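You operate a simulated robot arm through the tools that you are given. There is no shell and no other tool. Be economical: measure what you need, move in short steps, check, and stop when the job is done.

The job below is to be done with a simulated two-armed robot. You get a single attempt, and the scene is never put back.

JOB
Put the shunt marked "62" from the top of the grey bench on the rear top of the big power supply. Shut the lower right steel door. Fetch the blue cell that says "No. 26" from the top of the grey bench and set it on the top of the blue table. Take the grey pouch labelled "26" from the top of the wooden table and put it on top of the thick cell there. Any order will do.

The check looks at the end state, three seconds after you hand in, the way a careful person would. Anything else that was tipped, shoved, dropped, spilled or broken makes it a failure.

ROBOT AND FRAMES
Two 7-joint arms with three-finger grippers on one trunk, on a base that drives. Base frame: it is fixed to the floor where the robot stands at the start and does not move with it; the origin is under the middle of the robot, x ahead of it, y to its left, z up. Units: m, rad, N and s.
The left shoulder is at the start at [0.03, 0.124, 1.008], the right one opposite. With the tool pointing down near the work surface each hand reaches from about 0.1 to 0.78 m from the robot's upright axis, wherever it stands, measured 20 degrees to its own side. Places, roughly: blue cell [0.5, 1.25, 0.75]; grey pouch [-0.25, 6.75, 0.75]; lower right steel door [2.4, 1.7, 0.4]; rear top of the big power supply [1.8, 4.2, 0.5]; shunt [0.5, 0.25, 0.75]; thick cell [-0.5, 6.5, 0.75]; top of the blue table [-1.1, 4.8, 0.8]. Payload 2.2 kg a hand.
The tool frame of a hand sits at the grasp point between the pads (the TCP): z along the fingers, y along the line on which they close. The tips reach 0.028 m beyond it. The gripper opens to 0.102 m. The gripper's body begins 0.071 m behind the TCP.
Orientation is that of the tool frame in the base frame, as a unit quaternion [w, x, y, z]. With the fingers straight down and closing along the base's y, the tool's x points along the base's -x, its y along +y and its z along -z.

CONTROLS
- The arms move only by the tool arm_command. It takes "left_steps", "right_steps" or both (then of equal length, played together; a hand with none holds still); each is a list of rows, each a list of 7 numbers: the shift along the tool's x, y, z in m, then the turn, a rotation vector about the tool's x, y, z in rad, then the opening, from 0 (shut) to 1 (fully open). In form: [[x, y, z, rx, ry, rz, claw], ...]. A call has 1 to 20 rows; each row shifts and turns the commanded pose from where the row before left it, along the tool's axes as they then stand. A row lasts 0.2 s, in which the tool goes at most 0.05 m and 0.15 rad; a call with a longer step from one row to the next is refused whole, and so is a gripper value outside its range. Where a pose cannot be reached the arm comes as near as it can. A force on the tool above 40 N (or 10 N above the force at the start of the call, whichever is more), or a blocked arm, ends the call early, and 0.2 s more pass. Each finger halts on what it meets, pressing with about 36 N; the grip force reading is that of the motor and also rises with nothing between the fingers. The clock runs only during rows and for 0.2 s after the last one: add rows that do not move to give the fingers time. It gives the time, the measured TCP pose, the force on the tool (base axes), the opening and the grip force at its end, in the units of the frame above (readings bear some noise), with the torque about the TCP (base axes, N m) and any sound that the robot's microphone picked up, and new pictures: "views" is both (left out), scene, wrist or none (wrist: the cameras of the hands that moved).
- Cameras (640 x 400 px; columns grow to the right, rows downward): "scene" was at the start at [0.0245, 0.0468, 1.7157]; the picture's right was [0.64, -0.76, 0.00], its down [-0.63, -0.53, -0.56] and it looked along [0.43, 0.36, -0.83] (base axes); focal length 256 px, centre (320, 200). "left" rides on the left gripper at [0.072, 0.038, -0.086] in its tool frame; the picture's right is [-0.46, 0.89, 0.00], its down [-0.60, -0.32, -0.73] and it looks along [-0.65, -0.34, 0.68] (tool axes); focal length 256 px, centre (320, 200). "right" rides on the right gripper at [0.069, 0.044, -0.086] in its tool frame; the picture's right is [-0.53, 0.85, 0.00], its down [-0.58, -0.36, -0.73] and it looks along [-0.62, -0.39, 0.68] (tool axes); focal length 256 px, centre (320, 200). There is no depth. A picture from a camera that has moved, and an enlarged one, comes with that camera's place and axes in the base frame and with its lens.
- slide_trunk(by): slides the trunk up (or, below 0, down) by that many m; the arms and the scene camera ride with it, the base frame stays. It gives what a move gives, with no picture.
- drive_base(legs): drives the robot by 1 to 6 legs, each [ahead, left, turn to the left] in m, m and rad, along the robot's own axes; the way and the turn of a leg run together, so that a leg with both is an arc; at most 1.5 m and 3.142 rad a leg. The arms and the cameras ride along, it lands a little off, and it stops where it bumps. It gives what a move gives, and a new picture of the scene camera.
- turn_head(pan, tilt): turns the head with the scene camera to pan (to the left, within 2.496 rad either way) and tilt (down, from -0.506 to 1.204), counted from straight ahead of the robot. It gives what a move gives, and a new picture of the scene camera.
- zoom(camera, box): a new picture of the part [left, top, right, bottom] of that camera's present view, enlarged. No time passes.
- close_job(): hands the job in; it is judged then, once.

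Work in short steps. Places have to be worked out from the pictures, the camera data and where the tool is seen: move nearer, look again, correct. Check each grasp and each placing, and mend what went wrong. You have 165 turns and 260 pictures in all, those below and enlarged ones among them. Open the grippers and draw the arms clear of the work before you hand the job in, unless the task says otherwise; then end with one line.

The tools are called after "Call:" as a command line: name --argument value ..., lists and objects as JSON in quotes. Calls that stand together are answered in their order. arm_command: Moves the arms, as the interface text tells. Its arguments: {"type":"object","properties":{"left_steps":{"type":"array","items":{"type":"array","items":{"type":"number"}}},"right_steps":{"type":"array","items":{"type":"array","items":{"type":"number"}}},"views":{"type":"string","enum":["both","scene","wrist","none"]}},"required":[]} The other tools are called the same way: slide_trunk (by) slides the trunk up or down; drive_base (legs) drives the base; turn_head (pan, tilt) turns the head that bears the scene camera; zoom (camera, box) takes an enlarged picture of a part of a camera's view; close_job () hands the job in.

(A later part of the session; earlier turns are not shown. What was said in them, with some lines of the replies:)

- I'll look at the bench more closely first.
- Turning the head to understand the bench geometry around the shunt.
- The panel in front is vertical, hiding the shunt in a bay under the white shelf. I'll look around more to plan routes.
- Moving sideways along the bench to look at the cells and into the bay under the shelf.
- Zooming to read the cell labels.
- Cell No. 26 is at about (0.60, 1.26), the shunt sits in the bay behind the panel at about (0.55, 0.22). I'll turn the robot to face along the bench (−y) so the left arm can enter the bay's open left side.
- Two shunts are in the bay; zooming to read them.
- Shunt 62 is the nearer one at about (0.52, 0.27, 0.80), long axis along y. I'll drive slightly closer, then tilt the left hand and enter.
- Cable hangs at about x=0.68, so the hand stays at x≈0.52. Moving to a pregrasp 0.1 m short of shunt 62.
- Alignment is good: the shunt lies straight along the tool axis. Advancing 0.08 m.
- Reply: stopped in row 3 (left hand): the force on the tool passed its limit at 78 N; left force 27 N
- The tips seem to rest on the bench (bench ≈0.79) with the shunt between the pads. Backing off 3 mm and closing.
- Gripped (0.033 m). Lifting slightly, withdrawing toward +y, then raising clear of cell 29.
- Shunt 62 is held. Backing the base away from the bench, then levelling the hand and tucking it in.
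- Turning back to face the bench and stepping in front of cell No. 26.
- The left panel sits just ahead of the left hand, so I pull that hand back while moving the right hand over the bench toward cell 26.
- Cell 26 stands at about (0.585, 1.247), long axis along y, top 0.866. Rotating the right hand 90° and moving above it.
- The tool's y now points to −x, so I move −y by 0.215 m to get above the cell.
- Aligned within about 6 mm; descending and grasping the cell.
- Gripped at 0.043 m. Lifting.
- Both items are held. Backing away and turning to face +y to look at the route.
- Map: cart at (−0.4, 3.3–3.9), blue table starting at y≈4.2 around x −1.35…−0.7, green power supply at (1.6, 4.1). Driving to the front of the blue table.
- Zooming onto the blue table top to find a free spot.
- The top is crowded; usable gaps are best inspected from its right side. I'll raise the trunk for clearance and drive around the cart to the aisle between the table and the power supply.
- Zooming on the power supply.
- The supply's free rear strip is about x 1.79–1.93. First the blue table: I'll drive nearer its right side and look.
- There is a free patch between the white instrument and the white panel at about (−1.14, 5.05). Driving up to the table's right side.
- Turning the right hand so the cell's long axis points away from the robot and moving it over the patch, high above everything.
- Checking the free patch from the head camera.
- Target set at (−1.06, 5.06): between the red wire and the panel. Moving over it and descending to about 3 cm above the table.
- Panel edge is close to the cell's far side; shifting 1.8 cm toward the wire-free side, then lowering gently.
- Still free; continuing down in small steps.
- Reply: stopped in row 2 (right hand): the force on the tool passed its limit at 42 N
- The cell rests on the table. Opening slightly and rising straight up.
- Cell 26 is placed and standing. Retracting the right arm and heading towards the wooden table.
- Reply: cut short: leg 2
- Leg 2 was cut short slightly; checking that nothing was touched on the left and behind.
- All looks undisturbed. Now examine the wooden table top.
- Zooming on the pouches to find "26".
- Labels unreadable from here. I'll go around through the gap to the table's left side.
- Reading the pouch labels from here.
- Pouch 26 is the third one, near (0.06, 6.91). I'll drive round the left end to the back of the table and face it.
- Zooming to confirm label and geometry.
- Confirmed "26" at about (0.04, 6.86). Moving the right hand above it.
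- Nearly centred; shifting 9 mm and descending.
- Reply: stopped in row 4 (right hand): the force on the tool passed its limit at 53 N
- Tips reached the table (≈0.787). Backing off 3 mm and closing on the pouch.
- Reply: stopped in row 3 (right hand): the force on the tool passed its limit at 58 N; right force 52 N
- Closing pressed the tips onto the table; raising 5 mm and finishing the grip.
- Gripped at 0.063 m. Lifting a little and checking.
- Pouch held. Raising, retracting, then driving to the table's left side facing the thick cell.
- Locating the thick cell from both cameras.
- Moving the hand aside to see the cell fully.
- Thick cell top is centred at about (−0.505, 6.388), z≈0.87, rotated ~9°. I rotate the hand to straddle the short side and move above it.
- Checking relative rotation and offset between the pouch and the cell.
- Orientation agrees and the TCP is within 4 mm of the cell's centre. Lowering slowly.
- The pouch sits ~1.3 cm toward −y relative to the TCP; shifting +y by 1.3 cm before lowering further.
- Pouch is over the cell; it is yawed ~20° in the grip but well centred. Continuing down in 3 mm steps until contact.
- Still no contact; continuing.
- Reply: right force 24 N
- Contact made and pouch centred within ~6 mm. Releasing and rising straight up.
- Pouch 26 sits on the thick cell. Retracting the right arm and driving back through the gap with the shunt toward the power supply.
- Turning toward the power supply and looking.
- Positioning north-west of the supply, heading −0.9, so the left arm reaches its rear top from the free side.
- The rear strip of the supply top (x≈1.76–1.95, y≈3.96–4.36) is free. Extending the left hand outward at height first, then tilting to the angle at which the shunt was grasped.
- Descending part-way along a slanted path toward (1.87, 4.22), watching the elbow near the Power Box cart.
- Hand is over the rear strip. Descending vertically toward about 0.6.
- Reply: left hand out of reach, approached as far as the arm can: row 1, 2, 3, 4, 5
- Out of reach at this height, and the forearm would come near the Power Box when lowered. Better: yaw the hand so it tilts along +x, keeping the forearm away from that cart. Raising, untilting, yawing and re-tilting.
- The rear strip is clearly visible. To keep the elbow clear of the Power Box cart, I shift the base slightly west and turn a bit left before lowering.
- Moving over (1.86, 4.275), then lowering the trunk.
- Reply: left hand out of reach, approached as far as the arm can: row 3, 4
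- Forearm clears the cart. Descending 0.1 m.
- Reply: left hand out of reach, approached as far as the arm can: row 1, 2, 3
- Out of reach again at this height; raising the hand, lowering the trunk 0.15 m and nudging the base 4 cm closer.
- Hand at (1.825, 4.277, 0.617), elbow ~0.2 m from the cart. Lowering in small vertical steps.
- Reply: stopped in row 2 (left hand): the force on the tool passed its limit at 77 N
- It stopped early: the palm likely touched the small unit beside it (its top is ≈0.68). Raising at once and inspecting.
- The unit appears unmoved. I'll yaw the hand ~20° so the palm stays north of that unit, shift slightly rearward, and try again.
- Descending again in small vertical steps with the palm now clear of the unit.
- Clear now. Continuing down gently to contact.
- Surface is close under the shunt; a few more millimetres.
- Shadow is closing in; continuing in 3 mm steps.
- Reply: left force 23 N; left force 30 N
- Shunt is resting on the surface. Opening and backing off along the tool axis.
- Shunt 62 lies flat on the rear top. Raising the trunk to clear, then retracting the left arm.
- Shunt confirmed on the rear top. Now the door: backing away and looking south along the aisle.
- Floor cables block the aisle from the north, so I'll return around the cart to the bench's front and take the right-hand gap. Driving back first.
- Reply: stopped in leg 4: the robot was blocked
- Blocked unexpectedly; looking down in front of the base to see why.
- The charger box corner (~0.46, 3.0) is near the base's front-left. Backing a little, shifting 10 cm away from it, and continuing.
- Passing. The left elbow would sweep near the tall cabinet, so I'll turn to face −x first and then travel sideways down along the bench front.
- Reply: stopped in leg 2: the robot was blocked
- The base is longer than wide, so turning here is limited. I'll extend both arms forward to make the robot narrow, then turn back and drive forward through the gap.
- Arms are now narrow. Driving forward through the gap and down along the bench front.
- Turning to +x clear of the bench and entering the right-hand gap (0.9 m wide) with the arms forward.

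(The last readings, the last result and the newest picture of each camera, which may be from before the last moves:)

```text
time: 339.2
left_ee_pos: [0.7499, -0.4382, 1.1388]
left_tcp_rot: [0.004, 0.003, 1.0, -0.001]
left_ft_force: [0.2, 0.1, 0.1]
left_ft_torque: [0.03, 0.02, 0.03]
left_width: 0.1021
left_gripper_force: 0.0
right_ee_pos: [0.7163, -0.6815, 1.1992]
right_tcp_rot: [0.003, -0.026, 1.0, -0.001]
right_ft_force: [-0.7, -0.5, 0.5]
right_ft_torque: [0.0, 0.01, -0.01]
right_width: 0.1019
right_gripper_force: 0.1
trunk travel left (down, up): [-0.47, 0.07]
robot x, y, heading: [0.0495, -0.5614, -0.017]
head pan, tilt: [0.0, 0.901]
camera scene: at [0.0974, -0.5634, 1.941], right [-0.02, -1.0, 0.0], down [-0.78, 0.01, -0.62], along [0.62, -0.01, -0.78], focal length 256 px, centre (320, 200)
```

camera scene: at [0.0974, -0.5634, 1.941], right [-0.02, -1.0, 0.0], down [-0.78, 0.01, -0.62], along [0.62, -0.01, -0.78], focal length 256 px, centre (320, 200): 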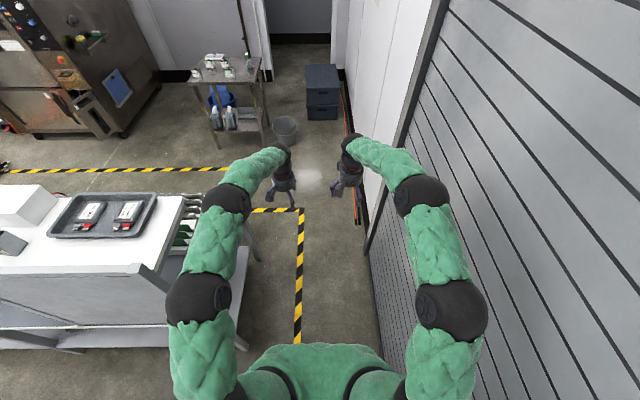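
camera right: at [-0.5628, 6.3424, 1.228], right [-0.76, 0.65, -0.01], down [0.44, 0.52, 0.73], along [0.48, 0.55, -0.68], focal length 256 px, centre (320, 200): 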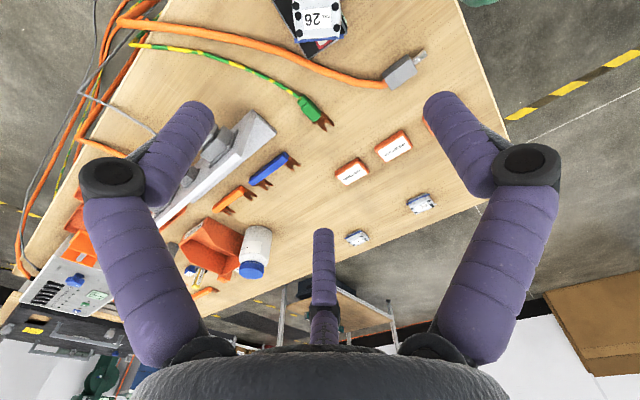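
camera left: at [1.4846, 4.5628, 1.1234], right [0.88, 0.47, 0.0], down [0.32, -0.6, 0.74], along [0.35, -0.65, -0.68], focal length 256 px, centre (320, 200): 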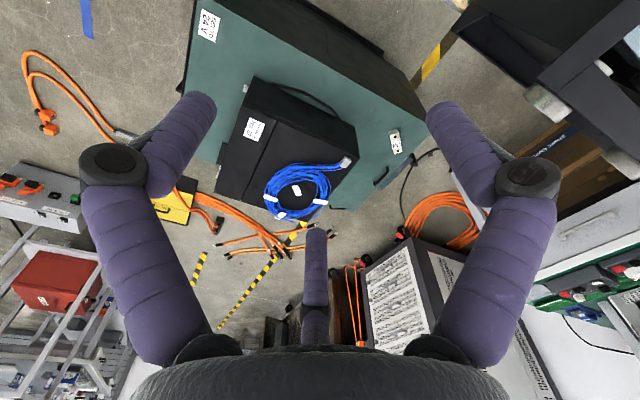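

Clearances look about 0.1 m each side. Continuing forward with a slight correction to the left.

Call:
drive_base --legs '[[0, 0.015, 0.02], [0.8, 0, 0], [0.75, 0.01, 0]]'

Call:
turn_head --pan 0.9 --tilt 0.6

```text
time: 347.5
left_ee_pos: [2.2986, -0.3701, 1.1393]
left_tcp_rot: [0.004, -0.016, 1.0, 0.0]
left_ft_force: [0.2, 0.3, 0.1]
left_ft_torque: [-0.02, 0.03, 0.0]
left_width: 0.1022
left_gripper_force: 0.1
right_ee_pos: [2.2765, -0.6139, 1.1995]
right_tcp_rot: [0.003, -0.045, 0.999, -0.001]
right_ft_force: [0.0, 0.4, -0.7]
right_ft_torque: [-0.04, -0.01, 0.0]
right_width: 0.1024
right_gripper_force: 0.1
trunk travel left (down, up): [-0.47, 0.07]
robot x, y, heading: [1.6084, -0.5236, 0.025]
head pan, tilt: [0.0, 0.901]
camera scene: at [1.6527, -0.5206, 1.9411], right [0.02, -1.0, 0.0], down [-0.78, -0.02, -0.62], along [0.62, 0.01, -0.78], focal length 256 px, centre (320, 200)
```

scene: 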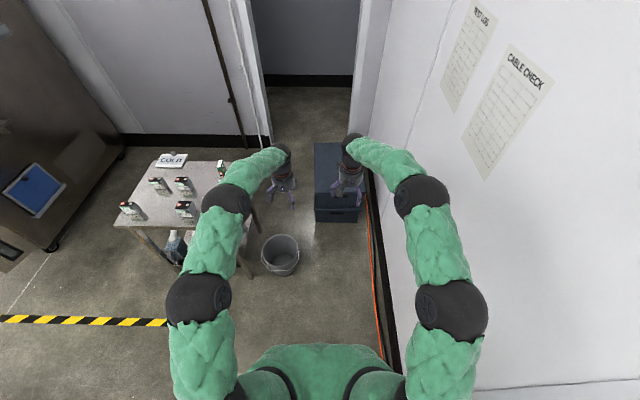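

```text
time: 348.7
left_ee_pos: [2.2985, -0.3708, 1.1388]
left_tcp_rot: [0.003, -0.017, 1.0, -0.001]
left_ft_force: [-0.1, -0.3, 0.0]
left_ft_torque: [0.0, -0.03, 0.0]
left_width: 0.1019
left_gripper_force: 0.1
right_ee_pos: [2.2762, -0.614, 1.1994]
right_tcp_rot: [0.002, -0.046, 0.999, -0.001]
right_ft_force: [0.8, -1.3, -1.0]
right_ft_torque: [0.0, -0.01, -0.05]
right_width: 0.1019
right_gripper_force: 0.0
trunk travel left (down, up): [-0.47, 0.07]
robot x, y, heading: [1.6058, -0.5229, 0.025]
head pan, tilt: [0.901, 0.6]
camera scene: at [1.6306, -0.4518, 1.9658], right [0.8, -0.6, 0.0], down [-0.34, -0.45, -0.82], along [0.5, 0.66, -0.57], focal length 256 px, centre (320, 200)
```

scene: 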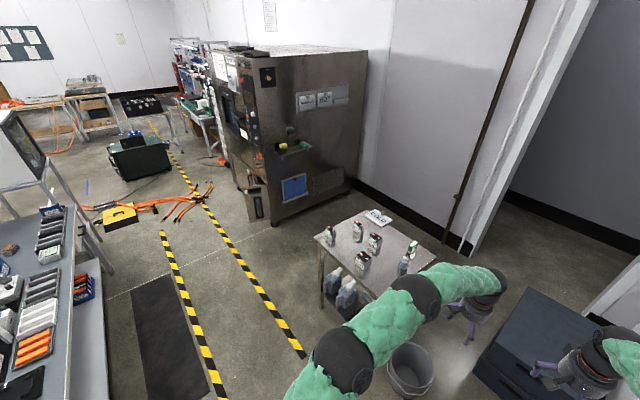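

Through the gap. Zooming on the open door of the cabinet.

Call:
zoom --camera "scene" --box '[200, 100, 360, 240]'

```text
2.86 times, centred on (280, 170) of scene
camera zoom: at [1.6306, -0.4518, 1.9658], right [0.8, -0.6, 0.0], down [-0.34, -0.45, -0.82], along [0.5, 0.66, -0.57], focal length 733 px, centre (434, 286)
```

zoom: 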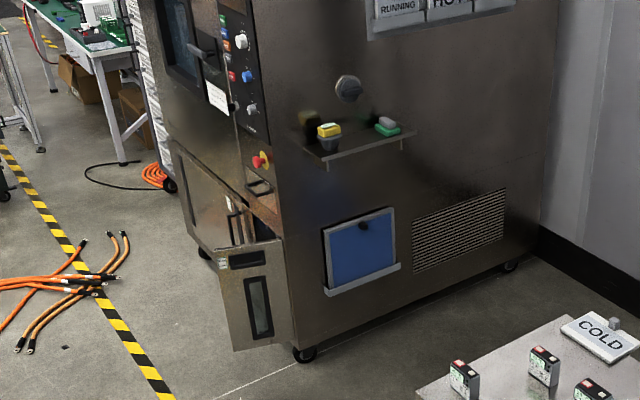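

The door is hinged on its right (south) side and open ~60°: hinge ≈(2.53, 1.65), free edge ≈(2.33, 1.77). I'll move north a bit, retract the arms, then go in front of it.

Call:
drive_base --legs '[[-0.05, 0.3, -0.025]]'

Call:
arm_command --left_steps '[[0.04, 0.01, 0, 0, 0, 0, 0], [0.04, 0.01, 0, 0, 0, 0, 0], [0.04, 0.01, 0, 0, 0, 0, 0], [0.04, 0.01, 0, 0, 0, 0, 0], [0.04, 0.01, 0, 0, 0, 0, 0], [0.04, 0.01, 0, 0, 0, 0, 0], [0.04, 0.01, 0, 0, 0, 0, 0], [0.03, 0, 0, 0, 0, 0, 0]]' --right_steps '[[0.04, -0.01, 0, 0, 0, 0, 0], [0.04, -0.01, 0, 0, 0, 0, 0], [0.04, -0.01, 0, 0, 0, 0, 0], [0.04, -0.01, 0, 0, 0, 0, 0], [0.04, -0.01, 0, 0, 0, 0, 0], [0.04, -0.01, 0, 0, 0, 0, 0], [0.04, -0.01, 0, 0, 0, 0, 0], [0.03, 0, 0, 0, 0, 0, 0]]' --views "none"

Call:
drive_base --legs '[[0.1, 1.3, 0], [0.0, 0.45, 0]]'

Call:
turn_head --pan 0.05 --tilt 0.85

```text
time: 350.8
left_ee_pos: [2.2505, -0.0882, 1.1382]
left_tcp_rot: [0.004, -0.003, 1.0, -0.001]
left_ft_force: [-0.1, -0.3, -0.3]
left_ft_torque: [-0.02, -0.02, -0.02]
left_width: 0.1019
left_gripper_force: 0.1
right_ee_pos: [2.2203, -0.33, 1.1983]
right_tcp_rot: [0.003, -0.032, 0.999, -0.002]
right_ft_force: [-0.4, -0.1, 0.4]
right_ft_torque: [0.02, -0.03, 0.0]
right_width: 0.1022
right_gripper_force: 0.1
trunk travel left (down, up): [-0.47, 0.07]
robot x, y, heading: [1.5538, -0.2197, -0.005]
head pan, tilt: [0.901, 0.6]
camera scene: at [1.5798, -0.1492, 1.9659], right [0.78, -0.63, 0.0], down [-0.35, -0.44, -0.82], along [0.52, 0.64, -0.57], focal length 256 px, centre (320, 200)
```

scene: 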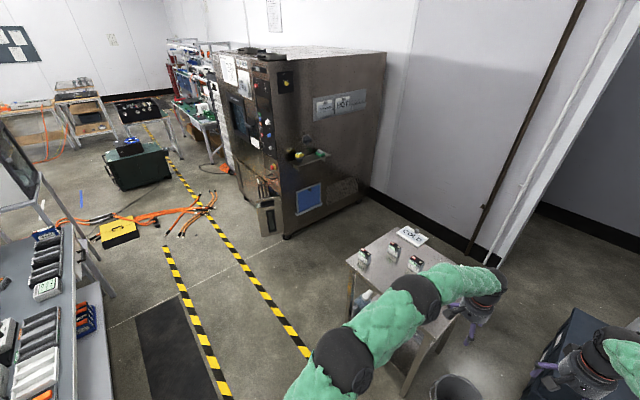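

```text
time: 352.6
left_ee_pos: [1.9378, -0.0192, 1.139]
left_tcp_rot: [0.004, -0.003, 1.0, -0.001]
left_ft_force: [0.2, 0.1, -0.9]
left_ft_torque: [0.0, -0.01, 0.0]
left_width: 0.0021
left_gripper_force: 31.0
right_ee_pos: [1.9163, -0.4183, 1.1987]
right_tcp_rot: [0.005, -0.032, 0.999, -0.001]
right_ft_force: [-0.6, 0.1, 0.0]
right_ft_torque: [0.03, -0.02, -0.03]
right_width: 0.0022
right_gripper_force: 31.5
trunk travel left (down, up): [-0.47, 0.07]
robot x, y, heading: [1.5536, -0.2194, -0.007]
head pan, tilt: [0.901, 0.6]
```

```text
time: 361.3
left_ee_pos: [2.0295, 1.7025, 1.1384]
left_tcp_rot: [0.003, -0.007, 1.0, -0.001]
left_ft_force: [-0.2, 0.1, -0.9]
left_ft_torque: [-0.01, 0.0, -0.03]
left_width: 0.0022
left_gripper_force: 31.8
right_ee_pos: [2.0112, 1.3024, 1.1991]
right_tcp_rot: [0.003, -0.037, 0.999, -0.002]
right_ft_force: [-1.0, -0.9, -0.3]
right_ft_torque: [-0.01, 0.01, 0.01]
right_width: 0.002
right_gripper_force: 31.5
trunk travel left (down, up): [-0.47, 0.07]
robot x, y, heading: [1.6459, 1.5003, 0.005]
head pan, tilt: [0.901, 0.6]
camera scene: at [1.6707, 1.5681, 1.9659], right [0.79, -0.62, 0.0], down [-0.35, -0.44, -0.82], along [0.51, 0.65, -0.57], focal length 256 px, centre (320, 200)
```

scene: 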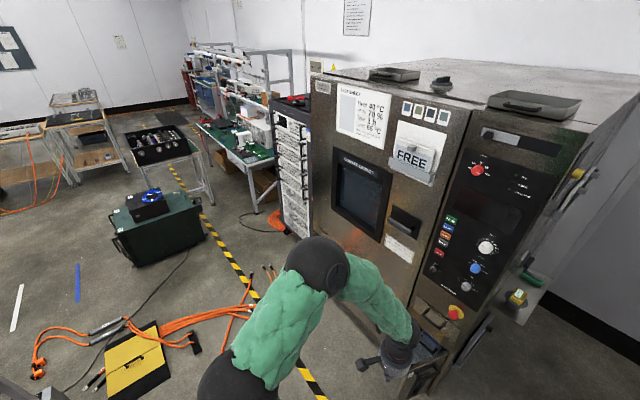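

```text
time: 362.5
left_ee_pos: [2.0296, 1.7017, 1.139]
left_tcp_rot: [0.003, -0.007, 1.0, -0.001]
left_ft_force: [-0.1, -0.1, 0.0]
left_ft_torque: [0.02, -0.02, -0.02]
left_width: 0.002
left_gripper_force: 31.9
right_ee_pos: [2.01, 1.3029, 1.1987]
right_tcp_rot: [0.004, -0.037, 0.999, -0.001]
right_ft_force: [1.3, 0.5, 0.2]
right_ft_torque: [-0.02, 0.03, -0.03]
right_width: 0.002
right_gripper_force: 31.8
trunk travel left (down, up): [-0.47, 0.07]
robot x, y, heading: [1.6509, 1.4975, 0.009]
head pan, tilt: [0.051, 0.85]
camera scene: at [1.6942, 1.5031, 1.945], right [0.06, -1.0, 0.0], down [-0.75, -0.04, -0.66], along [0.66, 0.04, -0.75], focal length 256 px, centre (320, 200)
```

scene: 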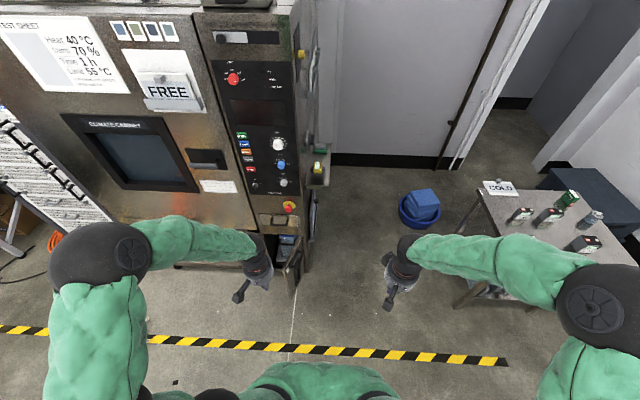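

Zooming on the door region.

Call:
zoom --camera "scene" --box '[220, 170, 360, 310]'

Call:
zoom --camera "left" --box '[0, 0, 640, 400]'

```text
2.86 times, centred on (290, 240) of scene
camera zoom: at [1.6942, 1.5031, 1.945], right [0.06, -1.0, 0.0], down [-0.75, -0.04, -0.66], along [0.66, 0.04, -0.75], focal length 733 px, centre (406, 86)
```

zoom: 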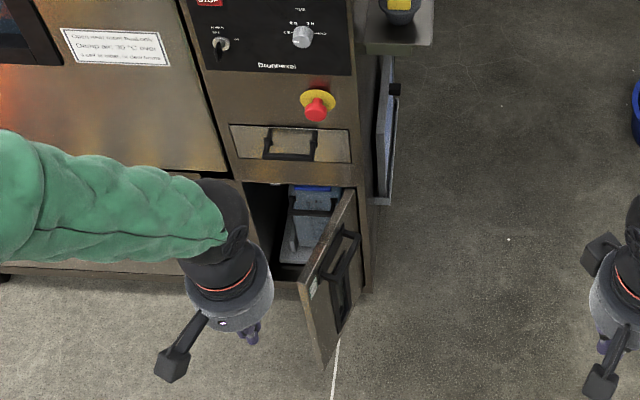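

```text
1.00 times, centred on (320, 200) of left (not enlarged: the box is as wide or as high as the picture)
camera zoom: at [1.9564, 1.7387, 1.2239], right [0.45, 0.89, 0.0], down [0.6, -0.31, 0.74], along [0.66, -0.33, -0.68], focal length 256 px, centre (320, 200)
```

zoom: 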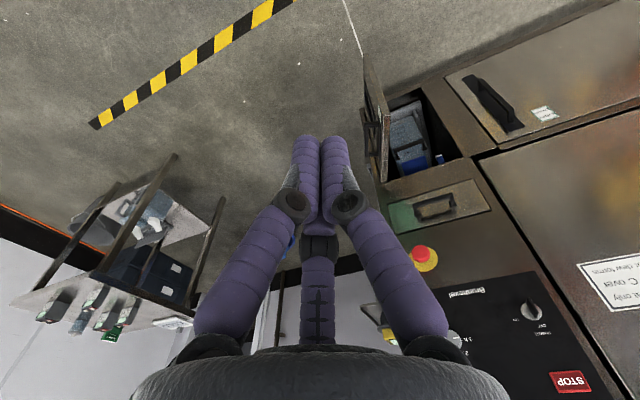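

Door geometry: hinge ≈(2.57, 1.67), length ≈0.25, open ~73°, z 0.2–0.6, handle mid-door. I'll push with the closed left fist from the south-west. First lower the trunk and tilt the left hand forward.

Call:
slide_trunk --by -0.42

Call:
arm_command --left_steps '[[0, -0.02, 0, 0, -0.15, 0, 0], [0, -0.02, 0, 0, -0.15, 0, 0], [0, -0.02, 0, 0, -0.15, 0, 0], [0, -0.02, 0, 0, -0.15, 0, 0], [0, -0.02, 0, 0, -0.15, 0, 0], [0, -0.02, 0, 0, -0.15, 0, 0], [0.037, 0, 0.03, 0, 0, 0, 0], [0.037, 0, 0.03, 0, 0, 0, 0], [0.037, 0, 0.03, 0, 0, 0, 0], [0.037, 0, 0.03, 0, 0, 0, 0], [0.037, 0, 0.03, 0, 0, 0, 0], [0.037, 0, 0.03, 0, 0, 0, 0], [0, 0, 0, 0, 0, 0, 0]]'

```text
refused: -0.42 is not a number from -0.4 to 0.4
```

```text
time: 365.3
left_ee_pos: [2.0275, 1.5613, 0.9312]
left_tcp_rot: [0.436, -0.009, 0.9, 0.006]
left_ft_force: [0.0, -0.4, -1.0]
left_ft_torque: [0.02, -0.02, -0.01]
left_width: 0.0022
left_gripper_force: 31.0
left hand out of reach, approached as far as the arm can: row 10, 11, 12
right_ee_pos: [2.0113, 1.3012, 1.1991]
right_tcp_rot: [0.004, -0.036, 0.999, -0.002]
right_ft_force: [0.4, 0.1, 1.4]
right_ft_torque: [0.05, 0.0, 0.04]
right_width: 0.0021
right_gripper_force: 32.1
trunk travel left (down, up): [-0.47, 0.07]
robot x, y, heading: [1.6467, 1.4992, 0.009]
head pan, tilt: [0.051, 0.85]
camera scene: at [1.694, 1.5024, 1.945], right [0.06, -1.0, 0.0], down [-0.75, -0.04, -0.66], along [0.66, 0.04, -0.75], focal length 256 px, centre (320, 200)
camera left: at [1.9151, 1.5971, 0.9269], right [0.27, 0.89, 0.37], down [-0.19, -0.32, 0.93], along [0.94, -0.32, 0.09], focal length 256 px, centre (320, 200)
```

scene: 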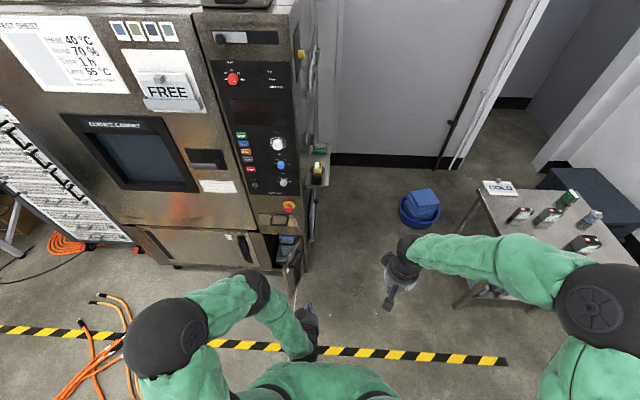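
left: 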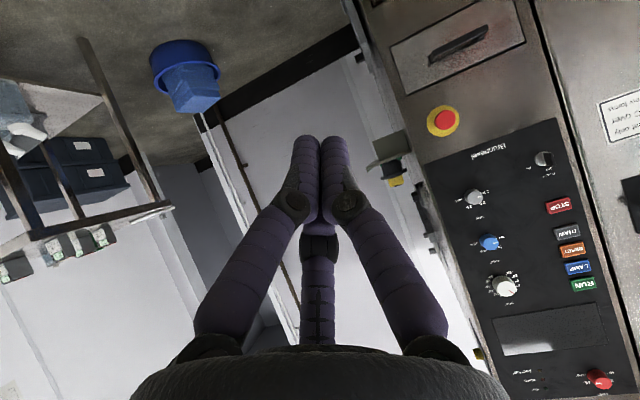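

Lowering the trunk by 0.4 (limit per call).

Call:
slide_trunk --by -0.4

Call:
turn_head --pan 0.1 --tilt 0.75

Call:
zoom --camera "left" --box '[0, 0, 640, 400]'

```text
time: 369.1
left_ee_pos: [2.0284, 1.562, 0.5311]
left_tcp_rot: [0.437, -0.009, 0.9, 0.005]
left_ft_force: [-0.3, 0.0, 0.8]
left_ft_torque: [0.03, 0.06, 0.0]
left_width: 0.0023
left_gripper_force: 31.8
right_ee_pos: [2.011, 1.3031, 0.7998]
right_tcp_rot: [0.003, -0.036, 0.999, -0.002]
right_ft_force: [-1.0, 0.1, -0.2]
right_ft_torque: [-0.02, 0.01, 0.01]
right_width: 0.0021
right_gripper_force: 31.3
trunk travel left (down, up): [-0.07, 0.47]
robot x, y, heading: [1.6458, 1.4985, 0.01]
head pan, tilt: [0.051, 0.85]
```

```text
time: 369.8
left_ee_pos: [2.0278, 1.5614, 0.5305]
left_tcp_rot: [0.438, -0.009, 0.899, 0.005]
left_ft_force: [0.2, -0.9, 0.3]
left_ft_torque: [0.02, 0.0, -0.02]
left_width: 0.0022
left_gripper_force: 31.2
right_ee_pos: [2.0098, 1.302, 0.8001]
right_tcp_rot: [0.004, -0.036, 0.999, -0.002]
right_ft_force: [0.2, -0.3, 0.2]
right_ft_torque: [0.01, 0.01, 0.02]
right_width: 0.0023
right_gripper_force: 31.9
trunk travel left (down, up): [-0.07, 0.47]
robot x, y, heading: [1.6454, 1.4963, 0.008]
head pan, tilt: [0.099, 0.75]
camera scene: at [1.6985, 1.5069, 1.553], right [0.1, -0.99, 0.0], down [-0.68, -0.07, -0.73], along [0.73, 0.08, -0.68], focal length 256 px, centre (320, 200)
```

scene: 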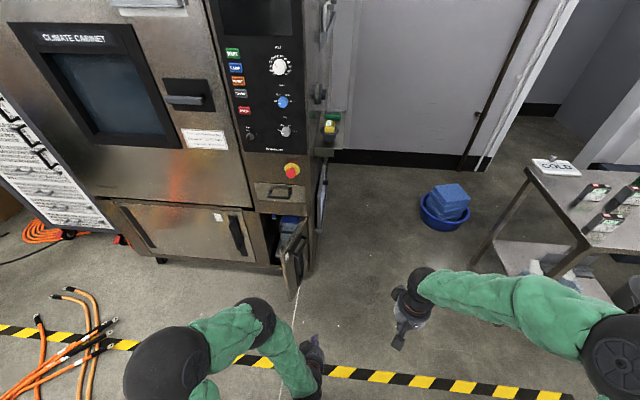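

```text
1.00 times, centred on (320, 200) of left (not enlarged: the box is as wide or as high as the picture)
camera zoom: at [1.9151, 1.5973, 0.527], right [0.27, 0.89, 0.37], down [-0.19, -0.32, 0.93], along [0.94, -0.32, 0.09], focal length 256 px, centre (320, 200)
```

zoom: 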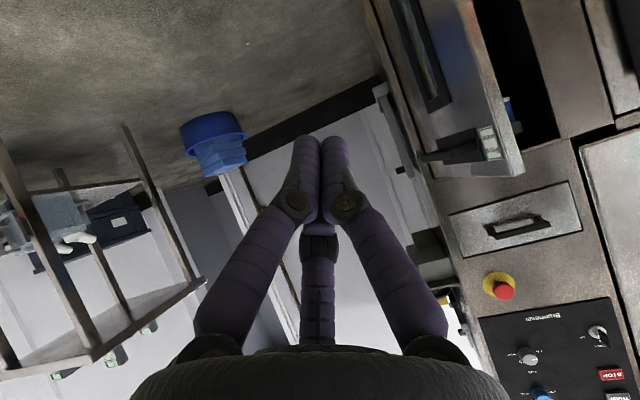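

Door top is at z≈0.63. Driving 0.13 m forward and moving the fist to just south-west of the door's free edge.

Call:
drive_base --legs '[[0.13, 0, 0]]'

Call:
arm_command --left_steps '[[-0.0045, 0.0, 0.041, 0, 0, 0, 0], [-0.0045, 0.0, 0.041, 0, 0, 0, 0], [-0.0045, 0.015, 0.041, 0, 0, 0, 0], [-0.0045, 0.03, 0.03, 0, 0, 0, 0], [-0.0045, 0.03, 0.03, 0, 0, 0, 0], [0, 0, 0, 0, 0, 0, 0]]'

```text
time: 371.1
left_ee_pos: [2.1566, 1.5625, 0.532]
left_tcp_rot: [0.436, -0.01, 0.9, 0.007]
left_ft_force: [0.0, -0.4, 0.0]
left_ft_torque: [-0.01, 0.0, -0.03]
left_width: 0.0019
left_gripper_force: 31.4
right_ee_pos: [2.1401, 1.303, 0.7991]
right_tcp_rot: [0.003, -0.036, 0.999, -0.002]
right_ft_force: [0.6, 0.5, -0.2]
right_ft_torque: [0.02, 0.03, 0.01]
right_width: 0.0021
right_gripper_force: 31.5
trunk travel left (down, up): [-0.07, 0.47]
robot x, y, heading: [1.7741, 1.4992, 0.01]
head pan, tilt: [0.099, 0.75]
camera scene: at [1.828, 1.5077, 1.5529], right [0.11, -0.99, 0.0], down [-0.68, -0.07, -0.73], along [0.73, 0.08, -0.68], focal length 256 px, centre (320, 200)
```

scene: 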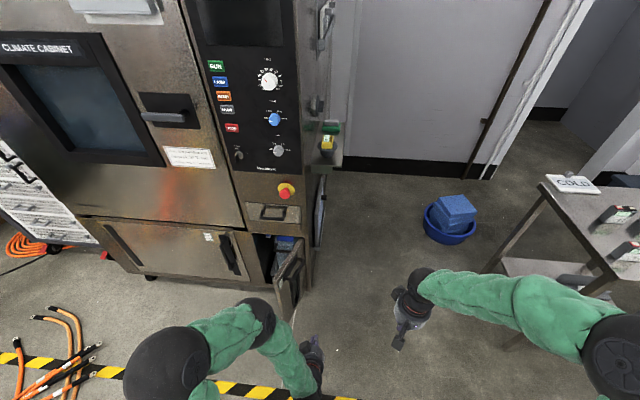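

```text
time: 372.4
left_ee_pos: [2.1565, 1.5631, 0.5317]
left_tcp_rot: [0.437, -0.01, 0.899, 0.006]
left_ft_force: [-0.2, -1.2, -0.1]
left_ft_torque: [0.0, -0.05, 0.01]
left_width: 0.002
left_gripper_force: 31.4
left hand out of reach, approached as far as the arm can: row 1, 2, 3, 4, 5
right_ee_pos: [2.1381, 1.3038, 0.7989]
right_tcp_rot: [0.004, -0.037, 0.999, -0.002]
right_ft_force: [0.1, -0.4, 0.1]
right_ft_torque: [-0.01, -0.01, 0.02]
right_width: 0.002
right_gripper_force: 31.5
trunk travel left (down, up): [-0.07, 0.47]
robot x, y, heading: [1.7686, 1.4955, 0.004]
head pan, tilt: [0.099, 0.75]
camera scene: at [1.827, 1.5077, 1.553], right [0.11, -0.99, 0.0], down [-0.68, -0.07, -0.73], along [0.73, 0.08, -0.68], focal length 256 px, centre (320, 200)
camera left: at [2.0436, 1.5982, 0.527], right [0.27, 0.89, 0.37], down [-0.19, -0.32, 0.93], along [0.94, -0.32, 0.09], focal length 256 px, centre (320, 200)
```

scene: 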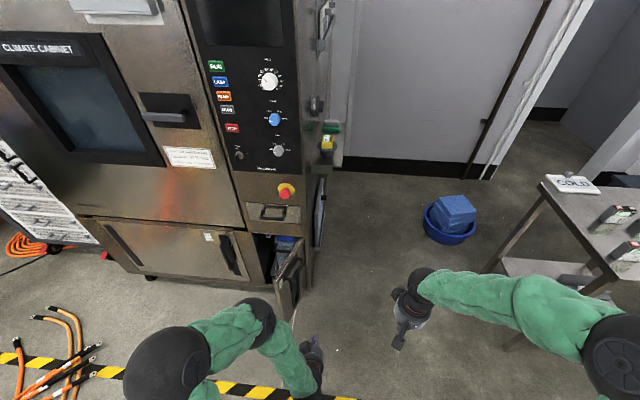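
left: 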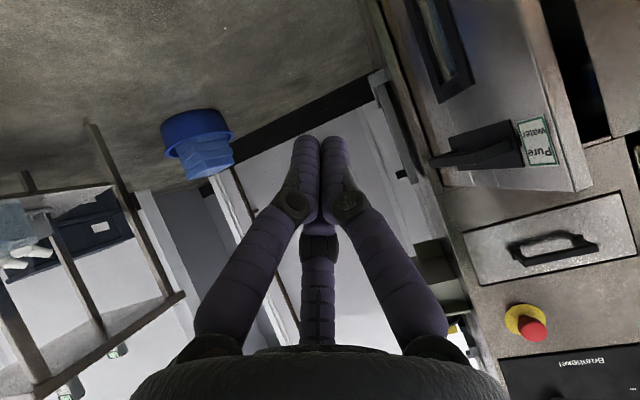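

The arm is folded too tightly at this tilt. Untilting partly and extending outward first.

Call:
arm_command --left_steps '[[0, 0, 0, 0, 0.15, 0, 0], [0, 0, 0, 0, 0.15, 0, 0], [0, 0, 0, 0, 0.15, 0, 0], [-0.02, 0.0, 0.01, 0, 0, 0, 0], [-0.03, 0.0, 0.015, 0, 0, 0, 0], [0, 0, 0, 0, 0, 0, 0]]' --views "wrist"

```text
time: 373.9
left_ee_pos: [2.2112, 1.5651, 0.5308]
left_tcp_rot: [0.225, -0.01, 0.974, 0.003]
left_ft_force: [0.3, -0.2, -0.1]
left_ft_torque: [0.0, 0.01, 0.01]
left_width: 0.002
left_gripper_force: 31.4
right_ee_pos: [2.1383, 1.3031, 0.798]
right_tcp_rot: [0.003, -0.037, 0.999, -0.001]
right_ft_force: [0.3, 0.4, -0.8]
right_ft_torque: [-0.01, 0.0, 0.0]
right_width: 0.0021
right_gripper_force: 32.0
trunk travel left (down, up): [-0.07, 0.47]
robot x, y, heading: [1.7745, 1.4934, 0.003]
head pan, tilt: [0.099, 0.75]
camera left: at [2.1083, 1.6002, 0.5758], right [0.4, 0.89, 0.21], down [0.23, -0.31, 0.92], along [0.89, -0.32, -0.33], focal length 256 px, centre (320, 200)
```

left: 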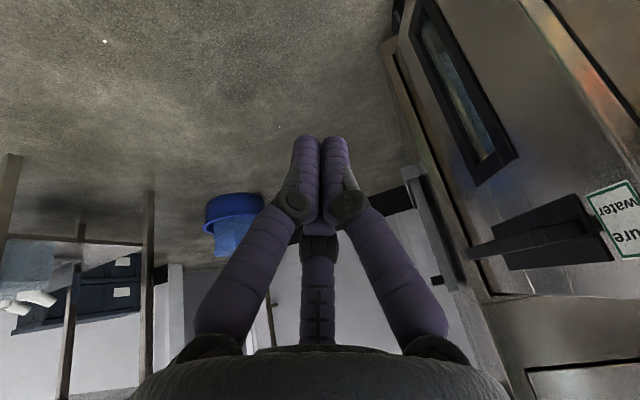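

Now extending to a pre-contact point at about (2.34, 1.64, 0.45).

Call:
arm_command --left_steps '[[-0.02, 0, 0.032, 0, 0, 0, 0], [-0.02, 0, 0.032, 0, 0, 0, 0], [-0.02, 0, 0.032, 0, 0, 0, 0], [-0.02, 0, 0.032, 0, 0, 0, 0], [0, 0.035, 0, 0, 0, 0, 0], [0, 0.03, 0, 0, 0, 0, 0], [0, 0, 0, 0, 0, 0, 0]]'

```text
time: 375.4
left_ee_pos: [2.3383, 1.632, 0.4499]
left_tcp_rot: [0.225, -0.011, 0.974, 0.003]
left_ft_force: [1.0, 0.4, -0.9]
left_ft_torque: [-0.04, -0.02, 0.0]
left_width: 0.0023
left_gripper_force: 31.3
right_ee_pos: [2.1384, 1.3032, 0.7996]
right_tcp_rot: [0.003, -0.036, 0.999, -0.001]
right_ft_force: [1.1, -0.4, 0.0]
right_ft_torque: [0.0, -0.02, 0.0]
right_width: 0.0024
right_gripper_force: 31.7
trunk travel left (down, up): [-0.07, 0.47]
robot x, y, heading: [1.7726, 1.4978, 0.012]
head pan, tilt: [0.099, 0.75]
camera scene: at [1.8272, 1.5077, 1.553], right [0.11, -0.99, 0.0], down [-0.68, -0.07, -0.73], along [0.73, 0.08, -0.68], focal length 256 px, centre (320, 200)
camera left: at [2.2353, 1.6685, 0.4948], right [0.4, 0.89, 0.21], down [0.23, -0.31, 0.92], along [0.89, -0.32, -0.33], focal length 256 px, centre (320, 200)
```

scene: 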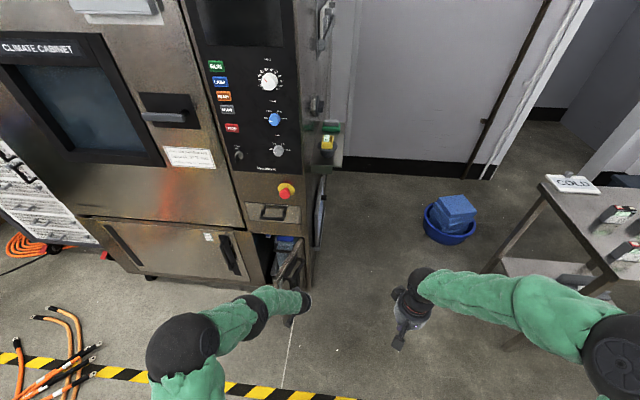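
left: 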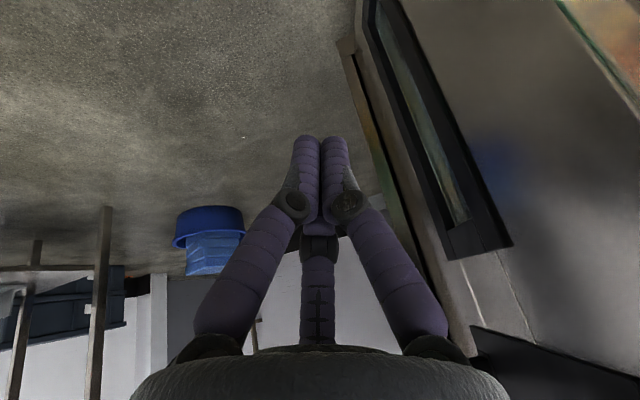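

Positioned against the outer face side. Pushing the door north-east in small steps.

Call:
arm_command --left_steps '[[-0.004, 0.02, 0.002, 0, 0, 0, 0], [-0.004, 0.02, 0.002, 0, 0, 0, 0], [-0.004, 0.02, 0.002, 0, 0, 0, 0], [-0.005, 0.02, 0.0026, 0, 0, 0, 0], [-0.006, 0.02, 0.003, 0, 0, 0, 0], [-0.007, 0.02, 0.0035, 0, 0, 0, 0], [-0.008, 0.02, 0.004, 0, 0, 0, 0]]'

```text
time: 377.1
left_ee_pos: [2.3773, 1.7727, 0.4503]
left_tcp_rot: [0.225, -0.01, 0.974, 0.003]
left_ft_force: [-0.2, 0.0, 0.0]
left_ft_torque: [0.03, -0.01, 0.01]
left_width: 0.002
left_gripper_force: 31.7
right_ee_pos: [2.1387, 1.3029, 0.7989]
right_tcp_rot: [0.005, -0.036, 0.999, -0.001]
right_ft_force: [-0.3, -0.8, 0.8]
right_ft_torque: [0.0, 0.0, -0.06]
right_width: 0.0018
right_gripper_force: 31.6
trunk travel left (down, up): [-0.07, 0.47]
robot x, y, heading: [1.7733, 1.4957, 0.005]
head pan, tilt: [0.099, 0.75]
camera scene: at [1.8272, 1.508, 1.553], right [0.11, -0.99, 0.0], down [-0.68, -0.07, -0.73], along [0.73, 0.08, -0.68], focal length 256 px, centre (320, 200)
camera left: at [2.2744, 1.8091, 0.4947], right [0.4, 0.89, 0.2], down [0.23, -0.31, 0.92], along [0.89, -0.32, -0.33], focal length 256 px, centre (320, 200)
```

scene: 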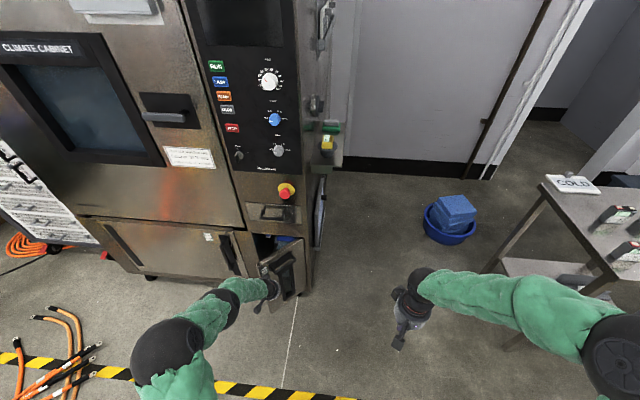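
left: 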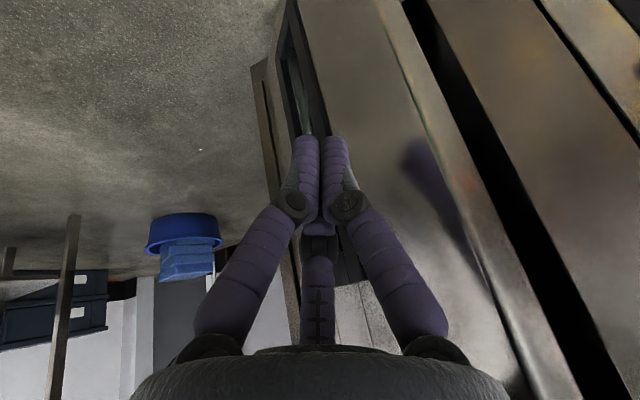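

The door swings freely. Continuing the arc toward closed.

Call:
arm_command --left_steps '[[-0.013, 0.017, 0.0063, 0, 0, 0, 0], [-0.013, 0.017, 0.0063, 0, 0, 0, 0], [-0.013, 0.017, 0.0063, 0, 0, 0, 0], [-0.013, 0.017, 0.0063, 0, 0, 0, 0], [-0.0135, 0.01, 0.0065, 0, 0, 0, 0], [-0.0135, 0.01, 0.0065, 0, 0, 0, 0], [-0.0135, 0.01, 0.0065, 0, 0, 0, 0], [0, 0, 0, 0, 0, 0, 0]]'

```text
time: 378.9
left_ee_pos: [2.479, 1.8739, 0.4505]
left_tcp_rot: [0.224, -0.011, 0.974, 0.003]
left_ft_force: [0.7, -1.1, -0.9]
left_ft_torque: [0.01, 0.02, 0.01]
left_width: 0.0022
left_gripper_force: 31.6
right_ee_pos: [2.1388, 1.3031, 0.8002]
right_tcp_rot: [0.003, -0.037, 0.999, -0.002]
right_ft_force: [0.7, -1.2, -0.5]
right_ft_torque: [-0.02, 0.01, -0.02]
right_width: 0.0024
right_gripper_force: 31.6
trunk travel left (down, up): [-0.07, 0.47]
robot x, y, heading: [1.7731, 1.4991, 0.004]
head pan, tilt: [0.099, 0.75]
camera scene: at [1.8271, 1.5078, 1.553], right [0.11, -0.99, 0.0], down [-0.68, -0.07, -0.73], along [0.73, 0.08, -0.68], focal length 256 px, centre (320, 200)
camera left: at [2.3747, 1.9098, 0.4951], right [0.4, 0.89, 0.21], down [0.23, -0.31, 0.92], along [0.89, -0.32, -0.33], focal length 256 px, centre (320, 200)
```

scene: 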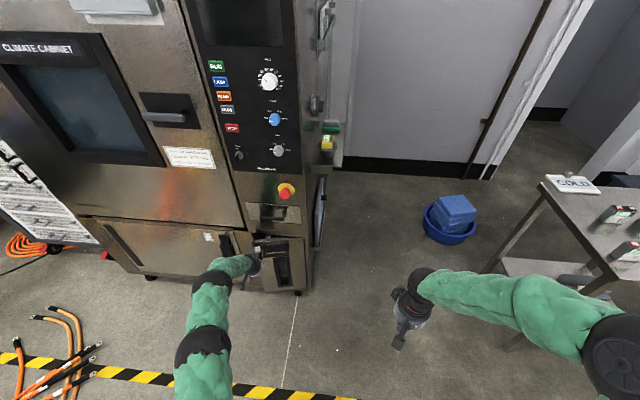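
left: 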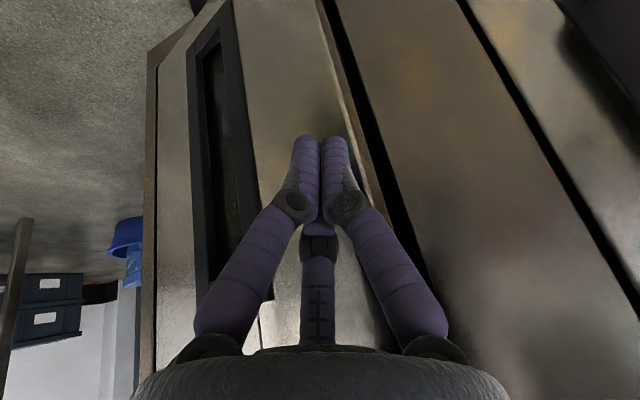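

Nearly shut. Pushing straight +x until it seats.

Call:
arm_command --left_steps '[[-0.011, -0.004, 0.0052, 0, 0, 0, 0], [-0.011, -0.004, 0.0052, 0, 0, 0, 0], [-0.011, -0.004, 0.0052, 0, 0, 0, 0], [-0.009, 0, 0.0044, 0, 0, 0, 0], [-0.009, 0, 0.0044, 0, 0, 0, 0], [0, 0, 0, 0, 0, 0, 0]]'

```text
time: 380.2
left_ee_pos: [2.5194, 1.8636, 0.4479]
left_tcp_rot: [0.222, -0.011, 0.975, 0.002]
left_ft_force: [-36.3, 7.1, -4.3]
left_ft_torque: [-0.75, -4.24, -0.56]
left_width: 0.002
left_gripper_force: 31.3
left hand out of reach, approached as far as the arm can: row 5
right_ee_pos: [2.1377, 1.3038, 0.8]
right_tcp_rot: [0.004, -0.037, 0.999, -0.002]
right_ft_force: [-0.6, -0.4, 1.1]
right_ft_torque: [-0.03, 0.01, -0.01]
right_width: 0.0024
right_gripper_force: 31.5
trunk travel left (down, up): [-0.07, 0.47]
robot x, y, heading: [1.7723, 1.5016, 0.006]
head pan, tilt: [0.099, 0.75]
camera scene: at [1.8249, 1.5086, 1.553], right [0.11, -0.99, 0.0], down [-0.68, -0.07, -0.73], along [0.73, 0.08, -0.68], focal length 256 px, centre (320, 200)
camera left: at [2.4171, 1.8986, 0.494], right [0.4, 0.89, 0.2], down [0.23, -0.31, 0.92], along [0.89, -0.32, -0.33], focal length 256 px, centre (320, 200)
```

scene: 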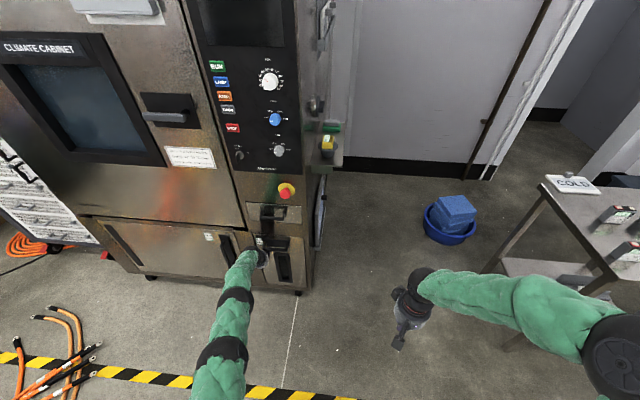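
left: 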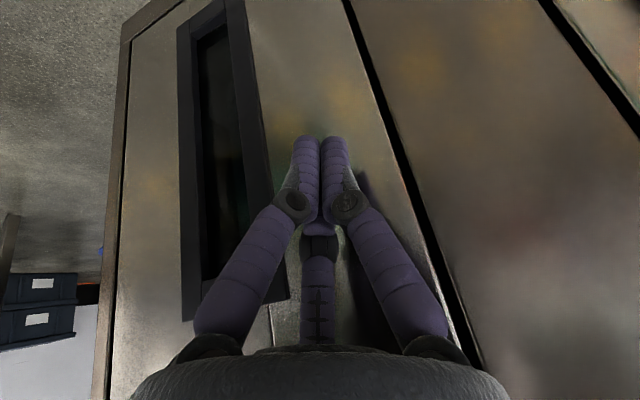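

Resistance of 36 N — the door seems seated. Withdrawing the hand and inspecting.

Call:
arm_command --left_steps '[[0.02, 0, -0.01, 0, 0, 0, 0], [0.036, 0, -0.018, 0, 0, 0, 0], [0.036, 0, -0.018, 0, 0, 0, 0], [0.036, 0, -0.018, 0, 0, 0, 0], [0.036, -0.01, -0.018, 0, 0, 0, 0], [0.036, -0.02, -0.018, 0, 0, 0, 0], [0.03, -0.02, -0.018, 0, 0, 0, 0]]'

Call:
zoom --camera "scene" --box '[200, 180, 340, 310]'

Call:
zoom --camera "left" --box '[320, 0, 640, 200]'

```text
time: 381.9
left_ee_pos: [2.278, 1.8155, 0.454]
left_tcp_rot: [0.22, -0.023, 0.975, 0.002]
left_ft_force: [0.3, 1.6, 0.0]
left_ft_torque: [-0.01, 0.0, -0.08]
left_width: 0.0023
left_gripper_force: 31.8
left hand out of reach, approached as far as the arm can: row 7
right_ee_pos: [2.1393, 1.3023, 0.799]
right_tcp_rot: [0.004, -0.037, 0.999, -0.002]
right_ft_force: [-0.2, 0.1, 0.2]
right_ft_torque: [-0.03, 0.05, 0.0]
right_width: 0.0018
right_gripper_force: 31.6
trunk travel left (down, up): [-0.07, 0.47]
robot x, y, heading: [1.7765, 1.4955, 0.004]
head pan, tilt: [0.099, 0.75]
camera scene: at [1.8274, 1.508, 1.553], right [0.11, -0.99, 0.0], down [-0.68, -0.07, -0.73], along [0.73, 0.08, -0.68], focal length 256 px, centre (320, 200)
camera left: at [2.1745, 1.8485, 0.4996], right [0.38, 0.91, 0.19], down [0.25, -0.3, 0.92], along [0.89, -0.3, -0.34], focal length 256 px, centre (320, 200)
```

scene: 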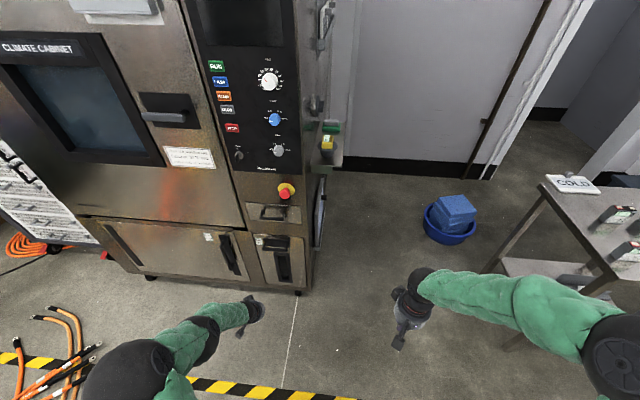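
left: 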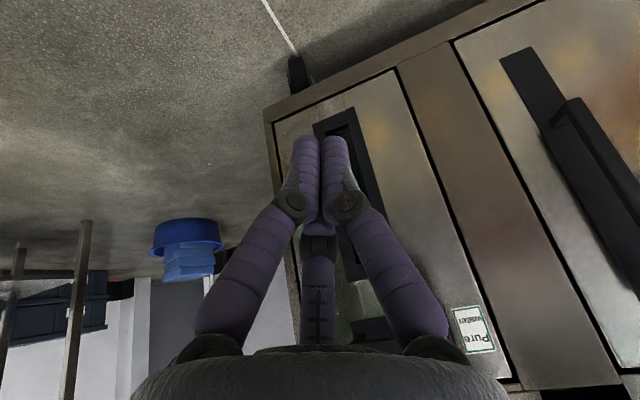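

```text
3.08 times, centred on (270, 245) of scene
camera zoom: at [1.8274, 1.508, 1.553], right [0.11, -0.99, 0.0], down [-0.68, -0.07, -0.73], along [0.73, 0.08, -0.68], focal length 789 px, centre (474, 62)
```

zoom: 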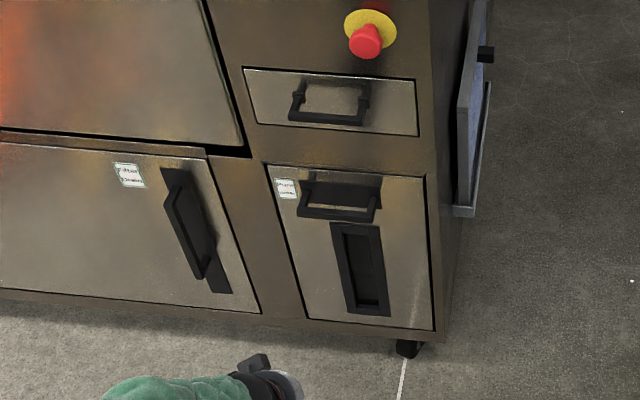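

```text
2.00 times, centred on (480, 100) of left
camera zoom: at [2.1745, 1.8485, 0.4996], right [0.38, 0.91, 0.19], down [0.25, -0.3, 0.92], along [0.89, -0.3, -0.34], focal length 512 px, centre (0, 400)
```

zoom: 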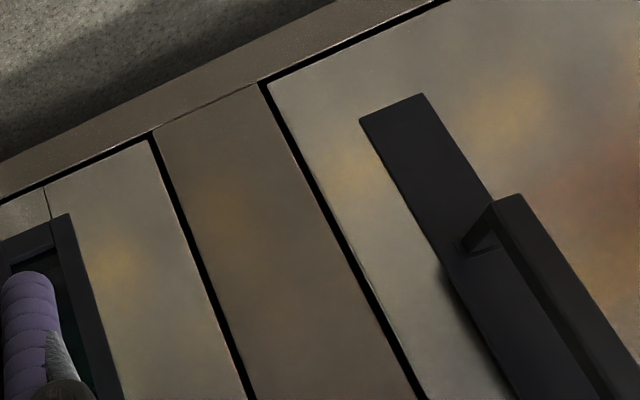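

The door is flush with its neighbours. Backing away, opening both grippers, then a final look.

Call:
drive_base --legs '[[-0.2, 0, 0]]'

Call:
arm_command --left_steps '[[0, 0, -0.03, 0, 0, 0, 1], [0, 0, -0.03, 0, 0.1, 0, 1], [0, 0, -0.03, 0, 0.1, 0, 1], [0, 0, -0.03, 0, 0.1, 0, 1], [0, 0, 0, 0, 0, 0, 1]]' --right_steps '[[0, 0, 0, 0, 0, 0, 1], [0, 0, 0, 0, 0, 0, 1], [0, 0, 0, 0, 0, 0, 1], [0, 0, 0, 0, 0, 0, 1], [0, 0, 0, 0, 0, 0, 1]]' --views "none"

Call:
slide_trunk --by 0.3

Call:
turn_head --pan 0.9 --tilt 0.55

```text
time: 383.4
left_ee_pos: [2.0775, 1.8142, 0.4535]
left_tcp_rot: [0.221, -0.011, 0.975, 0.006]
left_ft_force: [-0.4, 0.4, -0.3]
left_ft_torque: [-0.01, 0.01, -0.04]
left_width: 0.0021
left_gripper_force: 31.6
right_ee_pos: [1.9398, 1.3015, 0.7999]
right_tcp_rot: [0.004, -0.037, 0.999, -0.002]
right_ft_force: [0.0, 0.3, 0.1]
right_ft_torque: [0.02, -0.02, 0.01]
right_width: 0.0021
right_gripper_force: 31.7
trunk travel left (down, up): [-0.07, 0.47]
robot x, y, heading: [1.5757, 1.4965, 0.003]
head pan, tilt: [0.099, 0.75]
camera scene: at [1.6272, 1.5065, 1.553], right [0.11, -0.99, 0.0], down [-0.68, -0.07, -0.73], along [0.73, 0.08, -0.68], focal length 256 px, centre (320, 200)
```

scene: 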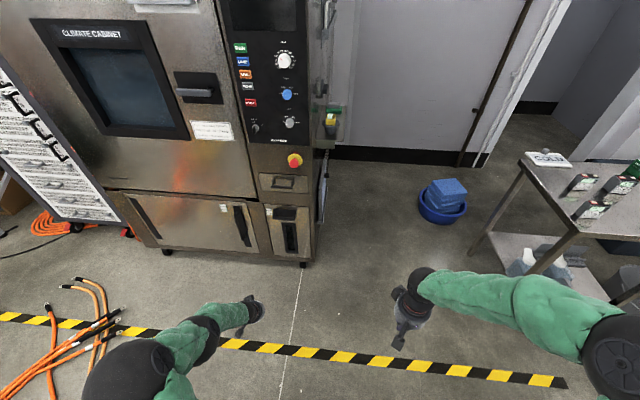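

```text
time: 384.6
left_ee_pos: [2.0353, 1.8085, 0.5652]
left_tcp_rot: [0.071, -0.012, 0.997, 0.005]
left_ft_force: [-0.1, 0.1, 0.3]
left_ft_torque: [0.01, 0.03, -0.01]
left_width: 0.102
left_gripper_force: 0.1
right_ee_pos: [1.9402, 1.3029, 0.7994]
right_tcp_rot: [0.003, -0.037, 0.999, -0.002]
right_ft_force: [0.9, 0.2, -0.3]
right_ft_torque: [0.0, -0.02, -0.02]
right_width: 0.1021
right_gripper_force: 0.0
trunk travel left (down, up): [-0.07, 0.47]
robot x, y, heading: [1.573, 1.4992, 0.008]
head pan, tilt: [0.099, 0.75]
```

```text
time: 387.6
left_ee_pos: [2.0367, 1.8086, 0.8655]
left_tcp_rot: [0.072, -0.012, 0.997, 0.005]
left_ft_force: [-0.1, -0.2, 0.5]
left_ft_torque: [0.0, -0.01, 0.01]
left_width: 0.1018
left_gripper_force: 0.1
right_ee_pos: [1.9397, 1.3024, 1.0988]
right_tcp_rot: [0.004, -0.037, 0.999, -0.002]
right_ft_force: [-0.9, 1.1, -0.6]
right_ft_torque: [-0.01, -0.01, -0.01]
right_width: 0.1018
right_gripper_force: 0.1
trunk travel left (down, up): [-0.37, 0.17]
robot x, y, heading: [1.5711, 1.4959, 0.007]
head pan, tilt: [0.099, 0.75]
```

```text
time: 388.8
left_ee_pos: [2.0372, 1.8094, 0.8654]
left_tcp_rot: [0.072, -0.011, 0.997, 0.005]
left_ft_force: [0.3, 0.3, 0.0]
left_ft_torque: [0.01, -0.02, 0.0]
left_width: 0.1021
left_gripper_force: 0.0
right_ee_pos: [1.9406, 1.3022, 1.0989]
right_tcp_rot: [0.003, -0.037, 0.999, -0.002]
right_ft_force: [-0.2, -0.2, -0.4]
right_ft_torque: [-0.01, 0.02, -0.01]
right_width: 0.1022
right_gripper_force: 0.0
trunk travel left (down, up): [-0.37, 0.17]
robot x, y, heading: [1.5767, 1.4966, 0.004]
head pan, tilt: [0.901, 0.55]
camera scene: at [1.6011, 1.5685, 1.8704], right [0.79, -0.62, 0.0], down [-0.32, -0.41, -0.85], along [0.53, 0.67, -0.52], focal length 256 px, centre (320, 200)
```

scene: 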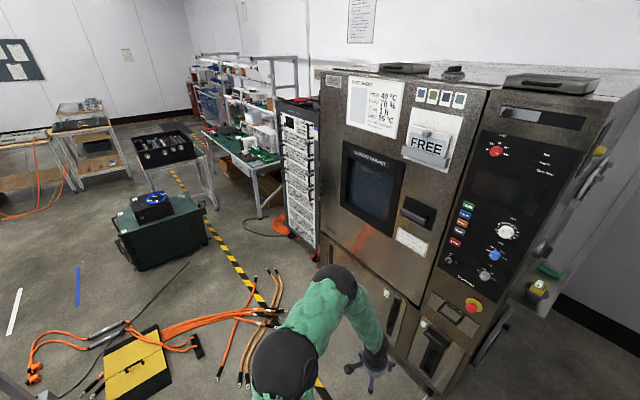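

Everything is in place: the door stays shut, the grippers are open and the arms are clear. Handing in.

Call:
close_job

```text
The job is handed in.
```

I finished all four tasks and handed the job in. Shunt 62 is on the rear top of the big power supply, and the lower right steel door is shut. Cell No. 26 stands on the blue table, and pouch 26 lies on the thick cell. While placing the shunt, the left hand hit something with about 77 N, most likely the small unit beside it. The base was also blocked twice while turning and driving in the narrow gap between the charger box and the cart. I saw nothing displaced afterwards, but I did not check the charger box and cart closely.
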